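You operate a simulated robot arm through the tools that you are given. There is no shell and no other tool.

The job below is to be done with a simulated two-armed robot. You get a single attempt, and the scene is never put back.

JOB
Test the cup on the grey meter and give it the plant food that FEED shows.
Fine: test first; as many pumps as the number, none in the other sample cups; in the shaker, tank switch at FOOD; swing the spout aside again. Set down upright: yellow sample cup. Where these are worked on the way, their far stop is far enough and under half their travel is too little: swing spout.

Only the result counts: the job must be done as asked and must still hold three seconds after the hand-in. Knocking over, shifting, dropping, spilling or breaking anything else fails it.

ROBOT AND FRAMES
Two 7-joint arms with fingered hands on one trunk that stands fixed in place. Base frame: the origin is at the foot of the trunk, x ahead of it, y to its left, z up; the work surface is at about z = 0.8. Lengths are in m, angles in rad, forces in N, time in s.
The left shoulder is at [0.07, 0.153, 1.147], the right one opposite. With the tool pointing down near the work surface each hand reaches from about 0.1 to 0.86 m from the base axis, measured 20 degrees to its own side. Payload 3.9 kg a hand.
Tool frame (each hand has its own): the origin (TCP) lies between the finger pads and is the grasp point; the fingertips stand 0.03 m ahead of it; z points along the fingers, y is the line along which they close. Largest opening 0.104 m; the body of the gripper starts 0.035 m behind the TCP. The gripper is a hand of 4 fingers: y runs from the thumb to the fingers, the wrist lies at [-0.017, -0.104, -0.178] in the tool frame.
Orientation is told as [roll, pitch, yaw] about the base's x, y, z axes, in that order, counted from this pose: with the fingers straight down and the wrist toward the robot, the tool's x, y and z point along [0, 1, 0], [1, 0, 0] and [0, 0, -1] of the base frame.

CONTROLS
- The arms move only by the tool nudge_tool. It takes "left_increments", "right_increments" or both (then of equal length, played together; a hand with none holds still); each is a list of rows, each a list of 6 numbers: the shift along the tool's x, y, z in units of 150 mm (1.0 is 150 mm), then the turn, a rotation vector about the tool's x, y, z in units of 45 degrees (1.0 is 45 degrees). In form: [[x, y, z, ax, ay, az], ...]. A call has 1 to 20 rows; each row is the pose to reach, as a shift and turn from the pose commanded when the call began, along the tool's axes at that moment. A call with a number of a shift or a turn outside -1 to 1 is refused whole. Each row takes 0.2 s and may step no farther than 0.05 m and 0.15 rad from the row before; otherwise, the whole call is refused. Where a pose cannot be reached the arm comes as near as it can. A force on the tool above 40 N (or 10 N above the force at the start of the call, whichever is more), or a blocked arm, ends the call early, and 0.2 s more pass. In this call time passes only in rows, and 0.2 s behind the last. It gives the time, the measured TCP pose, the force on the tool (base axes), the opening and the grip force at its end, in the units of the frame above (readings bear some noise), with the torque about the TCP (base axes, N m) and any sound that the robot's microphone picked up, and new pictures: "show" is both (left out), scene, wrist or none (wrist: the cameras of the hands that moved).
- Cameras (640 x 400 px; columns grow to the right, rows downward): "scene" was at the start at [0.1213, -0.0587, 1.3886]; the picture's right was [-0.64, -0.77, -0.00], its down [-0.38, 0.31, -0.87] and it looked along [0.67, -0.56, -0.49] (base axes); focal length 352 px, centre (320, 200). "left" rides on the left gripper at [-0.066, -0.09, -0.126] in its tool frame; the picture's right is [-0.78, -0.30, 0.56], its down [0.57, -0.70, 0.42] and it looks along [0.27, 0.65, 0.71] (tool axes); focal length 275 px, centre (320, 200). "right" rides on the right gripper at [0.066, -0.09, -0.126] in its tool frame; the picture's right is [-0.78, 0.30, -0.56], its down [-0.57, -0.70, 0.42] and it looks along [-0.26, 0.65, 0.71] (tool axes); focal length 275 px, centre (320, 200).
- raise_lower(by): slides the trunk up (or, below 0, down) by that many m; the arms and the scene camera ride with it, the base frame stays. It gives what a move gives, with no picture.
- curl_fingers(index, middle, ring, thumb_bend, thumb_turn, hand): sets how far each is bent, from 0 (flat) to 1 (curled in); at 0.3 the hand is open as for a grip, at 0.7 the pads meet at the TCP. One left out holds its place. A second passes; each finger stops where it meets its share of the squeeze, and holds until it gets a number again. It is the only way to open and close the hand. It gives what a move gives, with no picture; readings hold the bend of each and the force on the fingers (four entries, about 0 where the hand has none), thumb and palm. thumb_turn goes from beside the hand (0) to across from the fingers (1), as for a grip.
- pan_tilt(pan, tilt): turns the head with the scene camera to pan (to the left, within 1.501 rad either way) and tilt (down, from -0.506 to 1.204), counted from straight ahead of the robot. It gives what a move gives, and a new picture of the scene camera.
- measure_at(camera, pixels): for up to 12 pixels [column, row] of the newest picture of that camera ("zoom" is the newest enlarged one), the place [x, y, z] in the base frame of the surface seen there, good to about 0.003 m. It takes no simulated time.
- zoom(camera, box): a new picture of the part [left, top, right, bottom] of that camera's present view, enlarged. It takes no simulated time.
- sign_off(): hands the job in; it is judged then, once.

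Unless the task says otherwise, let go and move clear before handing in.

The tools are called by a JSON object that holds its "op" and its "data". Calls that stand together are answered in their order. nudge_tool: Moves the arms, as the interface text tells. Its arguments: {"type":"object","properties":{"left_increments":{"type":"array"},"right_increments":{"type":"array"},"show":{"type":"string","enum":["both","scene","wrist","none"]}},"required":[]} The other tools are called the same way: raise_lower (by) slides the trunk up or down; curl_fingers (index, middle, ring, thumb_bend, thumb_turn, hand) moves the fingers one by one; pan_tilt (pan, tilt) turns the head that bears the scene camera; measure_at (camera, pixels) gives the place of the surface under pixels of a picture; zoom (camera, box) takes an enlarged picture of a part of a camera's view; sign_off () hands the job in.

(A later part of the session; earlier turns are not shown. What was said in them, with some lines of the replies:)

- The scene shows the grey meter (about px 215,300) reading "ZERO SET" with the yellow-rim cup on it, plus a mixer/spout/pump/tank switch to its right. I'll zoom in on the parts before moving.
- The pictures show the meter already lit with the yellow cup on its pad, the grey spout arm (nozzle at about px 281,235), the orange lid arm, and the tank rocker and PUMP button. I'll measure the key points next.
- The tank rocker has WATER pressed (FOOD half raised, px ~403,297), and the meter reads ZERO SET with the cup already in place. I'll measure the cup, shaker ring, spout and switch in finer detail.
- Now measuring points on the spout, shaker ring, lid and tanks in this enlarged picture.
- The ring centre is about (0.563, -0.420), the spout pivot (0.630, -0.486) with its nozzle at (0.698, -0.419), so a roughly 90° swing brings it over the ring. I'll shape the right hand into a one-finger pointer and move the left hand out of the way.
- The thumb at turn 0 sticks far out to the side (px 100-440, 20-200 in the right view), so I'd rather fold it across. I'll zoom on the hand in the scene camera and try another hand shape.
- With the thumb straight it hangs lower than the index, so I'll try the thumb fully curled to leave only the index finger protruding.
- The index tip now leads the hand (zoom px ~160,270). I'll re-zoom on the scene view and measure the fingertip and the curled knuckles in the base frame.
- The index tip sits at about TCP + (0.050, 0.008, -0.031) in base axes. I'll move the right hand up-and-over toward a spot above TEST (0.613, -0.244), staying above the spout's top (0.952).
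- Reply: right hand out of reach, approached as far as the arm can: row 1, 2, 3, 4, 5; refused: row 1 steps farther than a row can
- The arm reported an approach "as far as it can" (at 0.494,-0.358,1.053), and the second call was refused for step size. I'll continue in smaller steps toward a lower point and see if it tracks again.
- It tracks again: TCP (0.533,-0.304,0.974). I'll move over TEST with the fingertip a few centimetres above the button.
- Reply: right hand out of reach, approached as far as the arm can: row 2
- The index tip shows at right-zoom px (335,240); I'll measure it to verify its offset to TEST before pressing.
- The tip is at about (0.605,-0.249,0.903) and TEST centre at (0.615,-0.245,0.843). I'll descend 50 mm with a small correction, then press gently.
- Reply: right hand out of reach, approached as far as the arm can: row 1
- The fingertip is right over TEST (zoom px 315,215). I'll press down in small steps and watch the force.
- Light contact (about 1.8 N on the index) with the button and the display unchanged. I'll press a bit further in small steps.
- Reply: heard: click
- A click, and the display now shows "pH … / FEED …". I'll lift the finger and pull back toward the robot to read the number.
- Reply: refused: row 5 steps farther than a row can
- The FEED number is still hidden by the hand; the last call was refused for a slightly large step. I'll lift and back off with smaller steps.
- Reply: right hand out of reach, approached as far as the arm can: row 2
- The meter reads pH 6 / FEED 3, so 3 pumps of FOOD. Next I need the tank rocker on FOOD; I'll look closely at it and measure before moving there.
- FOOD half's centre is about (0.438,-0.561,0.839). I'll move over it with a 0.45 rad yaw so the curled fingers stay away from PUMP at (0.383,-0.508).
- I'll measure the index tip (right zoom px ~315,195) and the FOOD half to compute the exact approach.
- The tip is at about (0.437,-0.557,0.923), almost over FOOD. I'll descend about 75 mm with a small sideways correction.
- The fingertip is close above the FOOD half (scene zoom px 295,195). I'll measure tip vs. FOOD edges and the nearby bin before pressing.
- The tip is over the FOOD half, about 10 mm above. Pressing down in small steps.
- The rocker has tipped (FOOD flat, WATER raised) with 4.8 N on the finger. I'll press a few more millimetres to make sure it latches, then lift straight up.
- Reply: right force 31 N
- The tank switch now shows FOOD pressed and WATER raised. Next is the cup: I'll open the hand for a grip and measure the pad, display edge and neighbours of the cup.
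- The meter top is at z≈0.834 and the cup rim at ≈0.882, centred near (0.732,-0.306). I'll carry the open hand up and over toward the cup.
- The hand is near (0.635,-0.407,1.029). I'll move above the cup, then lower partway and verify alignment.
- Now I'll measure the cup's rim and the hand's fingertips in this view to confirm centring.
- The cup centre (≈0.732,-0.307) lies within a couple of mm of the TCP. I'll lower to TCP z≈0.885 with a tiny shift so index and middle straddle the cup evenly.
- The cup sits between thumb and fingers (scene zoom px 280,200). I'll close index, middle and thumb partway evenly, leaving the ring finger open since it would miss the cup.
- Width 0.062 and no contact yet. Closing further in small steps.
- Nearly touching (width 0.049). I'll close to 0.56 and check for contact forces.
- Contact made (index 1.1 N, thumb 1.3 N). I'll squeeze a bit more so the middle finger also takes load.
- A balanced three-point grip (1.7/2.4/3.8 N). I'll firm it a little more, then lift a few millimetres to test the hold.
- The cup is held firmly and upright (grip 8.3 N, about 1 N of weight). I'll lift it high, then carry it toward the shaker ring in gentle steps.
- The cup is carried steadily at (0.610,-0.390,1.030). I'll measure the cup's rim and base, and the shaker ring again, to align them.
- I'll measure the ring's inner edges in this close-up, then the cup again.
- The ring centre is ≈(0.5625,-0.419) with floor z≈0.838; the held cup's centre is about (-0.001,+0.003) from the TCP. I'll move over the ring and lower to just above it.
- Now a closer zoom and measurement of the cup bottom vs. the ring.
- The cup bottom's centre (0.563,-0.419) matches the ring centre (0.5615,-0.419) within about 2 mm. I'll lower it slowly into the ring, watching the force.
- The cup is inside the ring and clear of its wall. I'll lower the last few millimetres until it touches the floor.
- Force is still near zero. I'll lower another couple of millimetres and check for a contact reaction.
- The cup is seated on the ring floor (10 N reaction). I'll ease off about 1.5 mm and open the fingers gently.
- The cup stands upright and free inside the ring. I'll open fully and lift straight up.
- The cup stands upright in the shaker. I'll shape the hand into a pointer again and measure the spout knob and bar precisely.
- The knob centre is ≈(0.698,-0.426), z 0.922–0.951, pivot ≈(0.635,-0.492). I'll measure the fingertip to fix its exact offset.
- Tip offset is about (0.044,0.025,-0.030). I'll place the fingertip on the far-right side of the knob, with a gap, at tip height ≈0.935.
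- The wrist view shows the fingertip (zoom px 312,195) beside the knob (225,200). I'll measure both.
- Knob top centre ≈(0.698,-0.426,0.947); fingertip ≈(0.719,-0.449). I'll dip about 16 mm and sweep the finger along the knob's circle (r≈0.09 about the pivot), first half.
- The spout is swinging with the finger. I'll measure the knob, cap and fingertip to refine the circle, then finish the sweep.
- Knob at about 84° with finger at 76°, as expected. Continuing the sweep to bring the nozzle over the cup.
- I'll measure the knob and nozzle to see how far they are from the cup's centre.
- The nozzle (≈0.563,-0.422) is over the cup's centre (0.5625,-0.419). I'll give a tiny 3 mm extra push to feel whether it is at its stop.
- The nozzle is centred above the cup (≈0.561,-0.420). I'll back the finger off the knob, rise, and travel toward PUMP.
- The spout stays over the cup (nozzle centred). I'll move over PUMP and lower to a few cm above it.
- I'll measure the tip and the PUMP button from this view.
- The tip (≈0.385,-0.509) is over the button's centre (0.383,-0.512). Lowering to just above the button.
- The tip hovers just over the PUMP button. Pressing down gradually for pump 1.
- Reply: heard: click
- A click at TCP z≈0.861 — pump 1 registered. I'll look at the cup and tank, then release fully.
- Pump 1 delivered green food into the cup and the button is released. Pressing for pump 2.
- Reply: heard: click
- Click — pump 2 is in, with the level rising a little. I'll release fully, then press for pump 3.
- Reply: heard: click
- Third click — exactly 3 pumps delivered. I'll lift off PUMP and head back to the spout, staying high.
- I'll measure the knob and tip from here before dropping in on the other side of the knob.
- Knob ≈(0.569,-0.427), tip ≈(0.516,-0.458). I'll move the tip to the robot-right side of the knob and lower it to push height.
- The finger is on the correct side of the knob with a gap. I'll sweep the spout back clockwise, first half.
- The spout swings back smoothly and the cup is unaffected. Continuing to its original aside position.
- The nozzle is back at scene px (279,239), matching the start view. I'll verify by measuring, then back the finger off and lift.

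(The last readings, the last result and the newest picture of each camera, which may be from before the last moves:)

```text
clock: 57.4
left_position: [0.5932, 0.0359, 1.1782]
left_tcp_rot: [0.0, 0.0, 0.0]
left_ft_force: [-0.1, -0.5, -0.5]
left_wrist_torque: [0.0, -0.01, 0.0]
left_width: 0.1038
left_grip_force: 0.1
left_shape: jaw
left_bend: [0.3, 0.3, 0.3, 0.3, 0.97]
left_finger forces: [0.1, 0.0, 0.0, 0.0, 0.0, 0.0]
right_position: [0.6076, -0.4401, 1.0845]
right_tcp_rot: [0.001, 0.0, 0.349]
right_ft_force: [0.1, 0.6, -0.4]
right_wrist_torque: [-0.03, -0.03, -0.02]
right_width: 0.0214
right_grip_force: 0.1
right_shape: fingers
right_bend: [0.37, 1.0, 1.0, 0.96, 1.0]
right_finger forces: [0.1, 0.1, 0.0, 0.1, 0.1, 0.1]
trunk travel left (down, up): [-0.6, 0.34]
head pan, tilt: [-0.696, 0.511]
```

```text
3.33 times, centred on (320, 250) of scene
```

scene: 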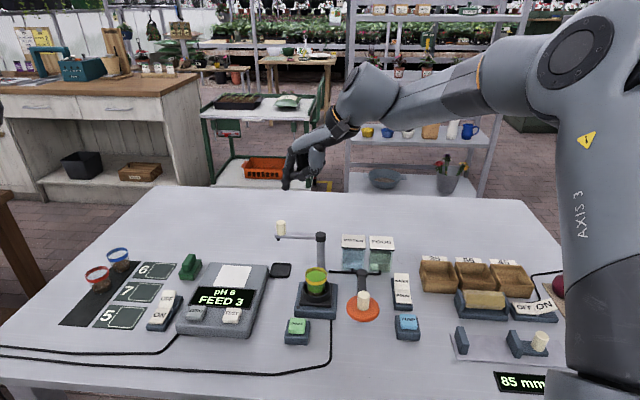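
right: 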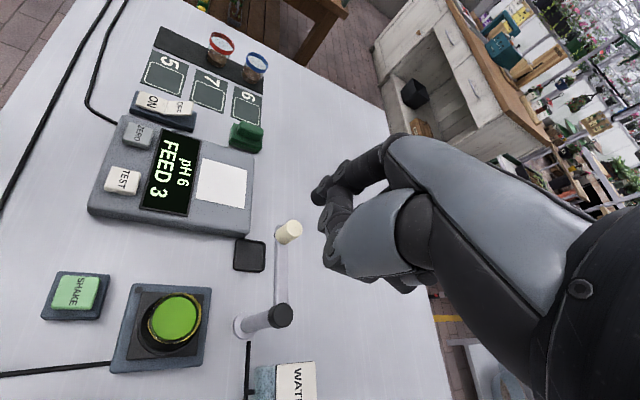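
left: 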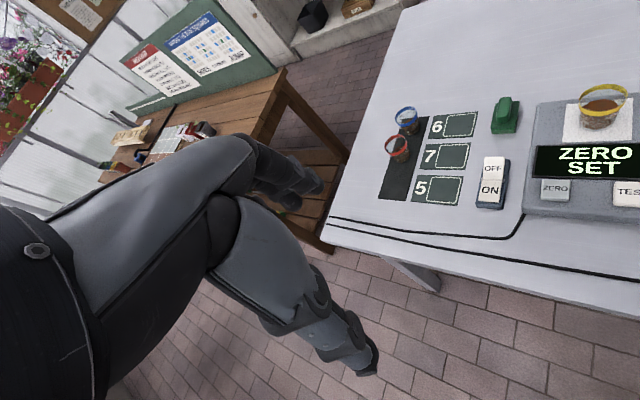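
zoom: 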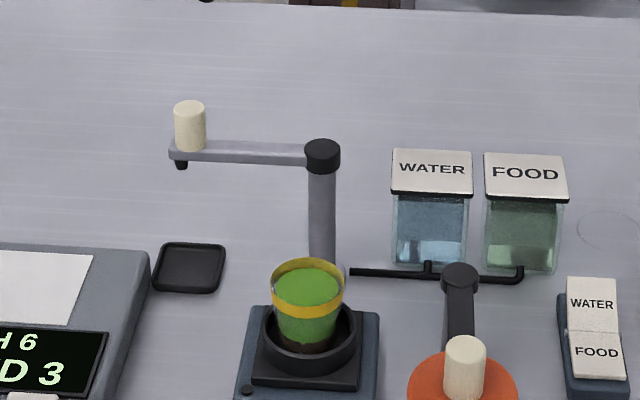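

The spout is back where it began (nozzle px 278,239) and the hand is clear above. A last close check of the cup, switch and meter before handing in.

{"op": "zoom", "data": {"camera": "scene", "box": [285, 255, 350, 325]}}

{"op": "zoom", "data": {"camera": "scene", "box": [70, 230, 290, 350]}}

{"op": "nudge_tool", "data": {"right_increments": [[0, -0.25, 0, 0, 0, 0], [0, -0.5, 0, 0, 0, 0], [0, -0.75, -0.1, 0, 0, 0], [0, -0.95, -0.2, 0, 0, 0]], "show": "both"}}

```text
5.71 times, centred on (318, 290) of scene
```

zoom: 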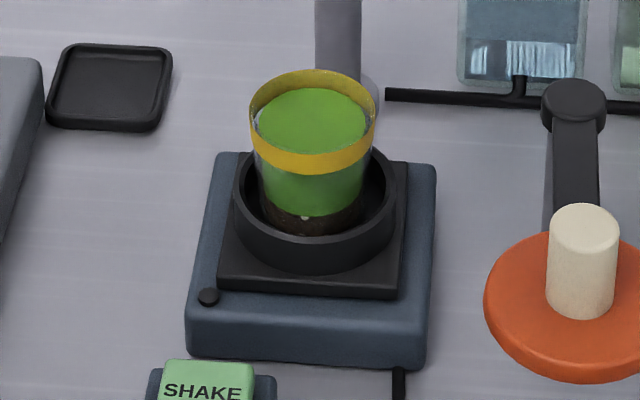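

```text
2.91 times, centred on (180, 290) of scene
```

zoom: 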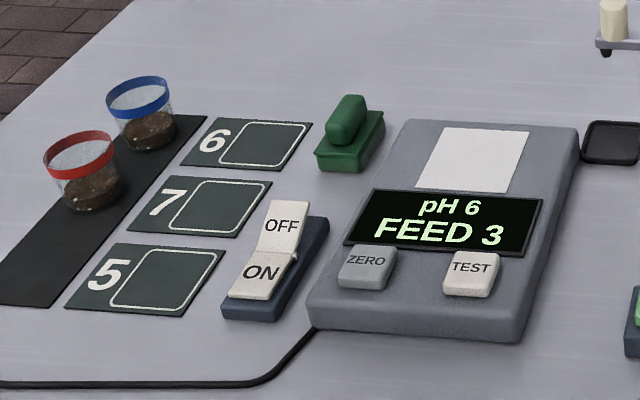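

```text
clock: 58.4
left_position: [0.593, 0.0358, 1.1791]
left_tcp_rot: [0.002, 0.0, 0.001]
left_ft_force: [0.4, -0.4, 0.1]
left_wrist_torque: [0.04, -0.04, -0.01]
left_width: 0.1034
left_grip_force: 0.0
left_shape: jaw
left_bend: [0.3, 0.3, 0.3, 0.3, 0.97]
left_finger forces: [0.0, 0.1, 0.1, 0.0, 0.0, 0.0]
right_position: [0.4743, -0.4913, 1.1135]
right_tcp_rot: [0.0, -0.002, 0.35]
right_ft_force: [-1.1, 0.8, 0.3]
right_wrist_torque: [0.0, -0.01, 0.02]
right_width: 0.0214
right_grip_force: 0.1
right_shape: fingers
right_bend: [0.37, 1.0, 1.0, 0.96, 1.0]
right_finger forces: [0.0, 0.1, 0.0, 0.1, 0.0, 0.1]
trunk travel left (down, up): [-0.6, 0.34]
head pan, tilt: [-0.696, 0.511]
```

scene: 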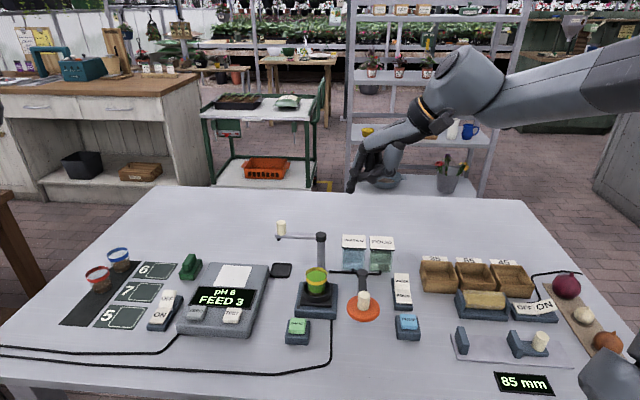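
right: 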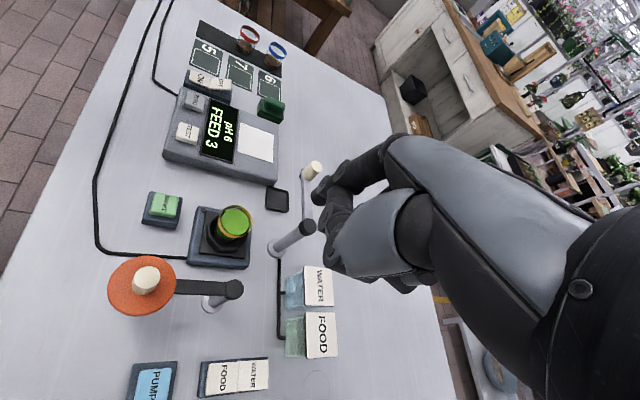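

The close-up (zoom px 312,150) shows the yellow cup upright in the shaker with green food and no spill. The switch is at FOOD, the spout is aside (px 280,237), the other cups are untouched and both hands are clear. Handing in.

{"op": "sign_off", "data": {}}

```text
The job is handed in.
```

I tested the yellow cup, gave it 3 pumps of plant food as the meter asked, and handed the job in. I haven't had a verdict back.

- **Test:** I pressed TEST with the cup on the grey meter, before any feeding. It read pH 6, FEED 3.
- **Tank switch:** I moved it from WATER to FOOD before pumping.
- **Feeding:** The cup was in the shaker with the spout over it. I pressed PUMP three times, heard a click each time, and saw green food go into the cup. The other sample cups got none.
- **Spout:** I swung it aside again, back to where it started.
- **End state:** The yellow cup stands upright in the shaker and I saw no spills. I left it there because the job didn't say to move it back. Both hands are clear.
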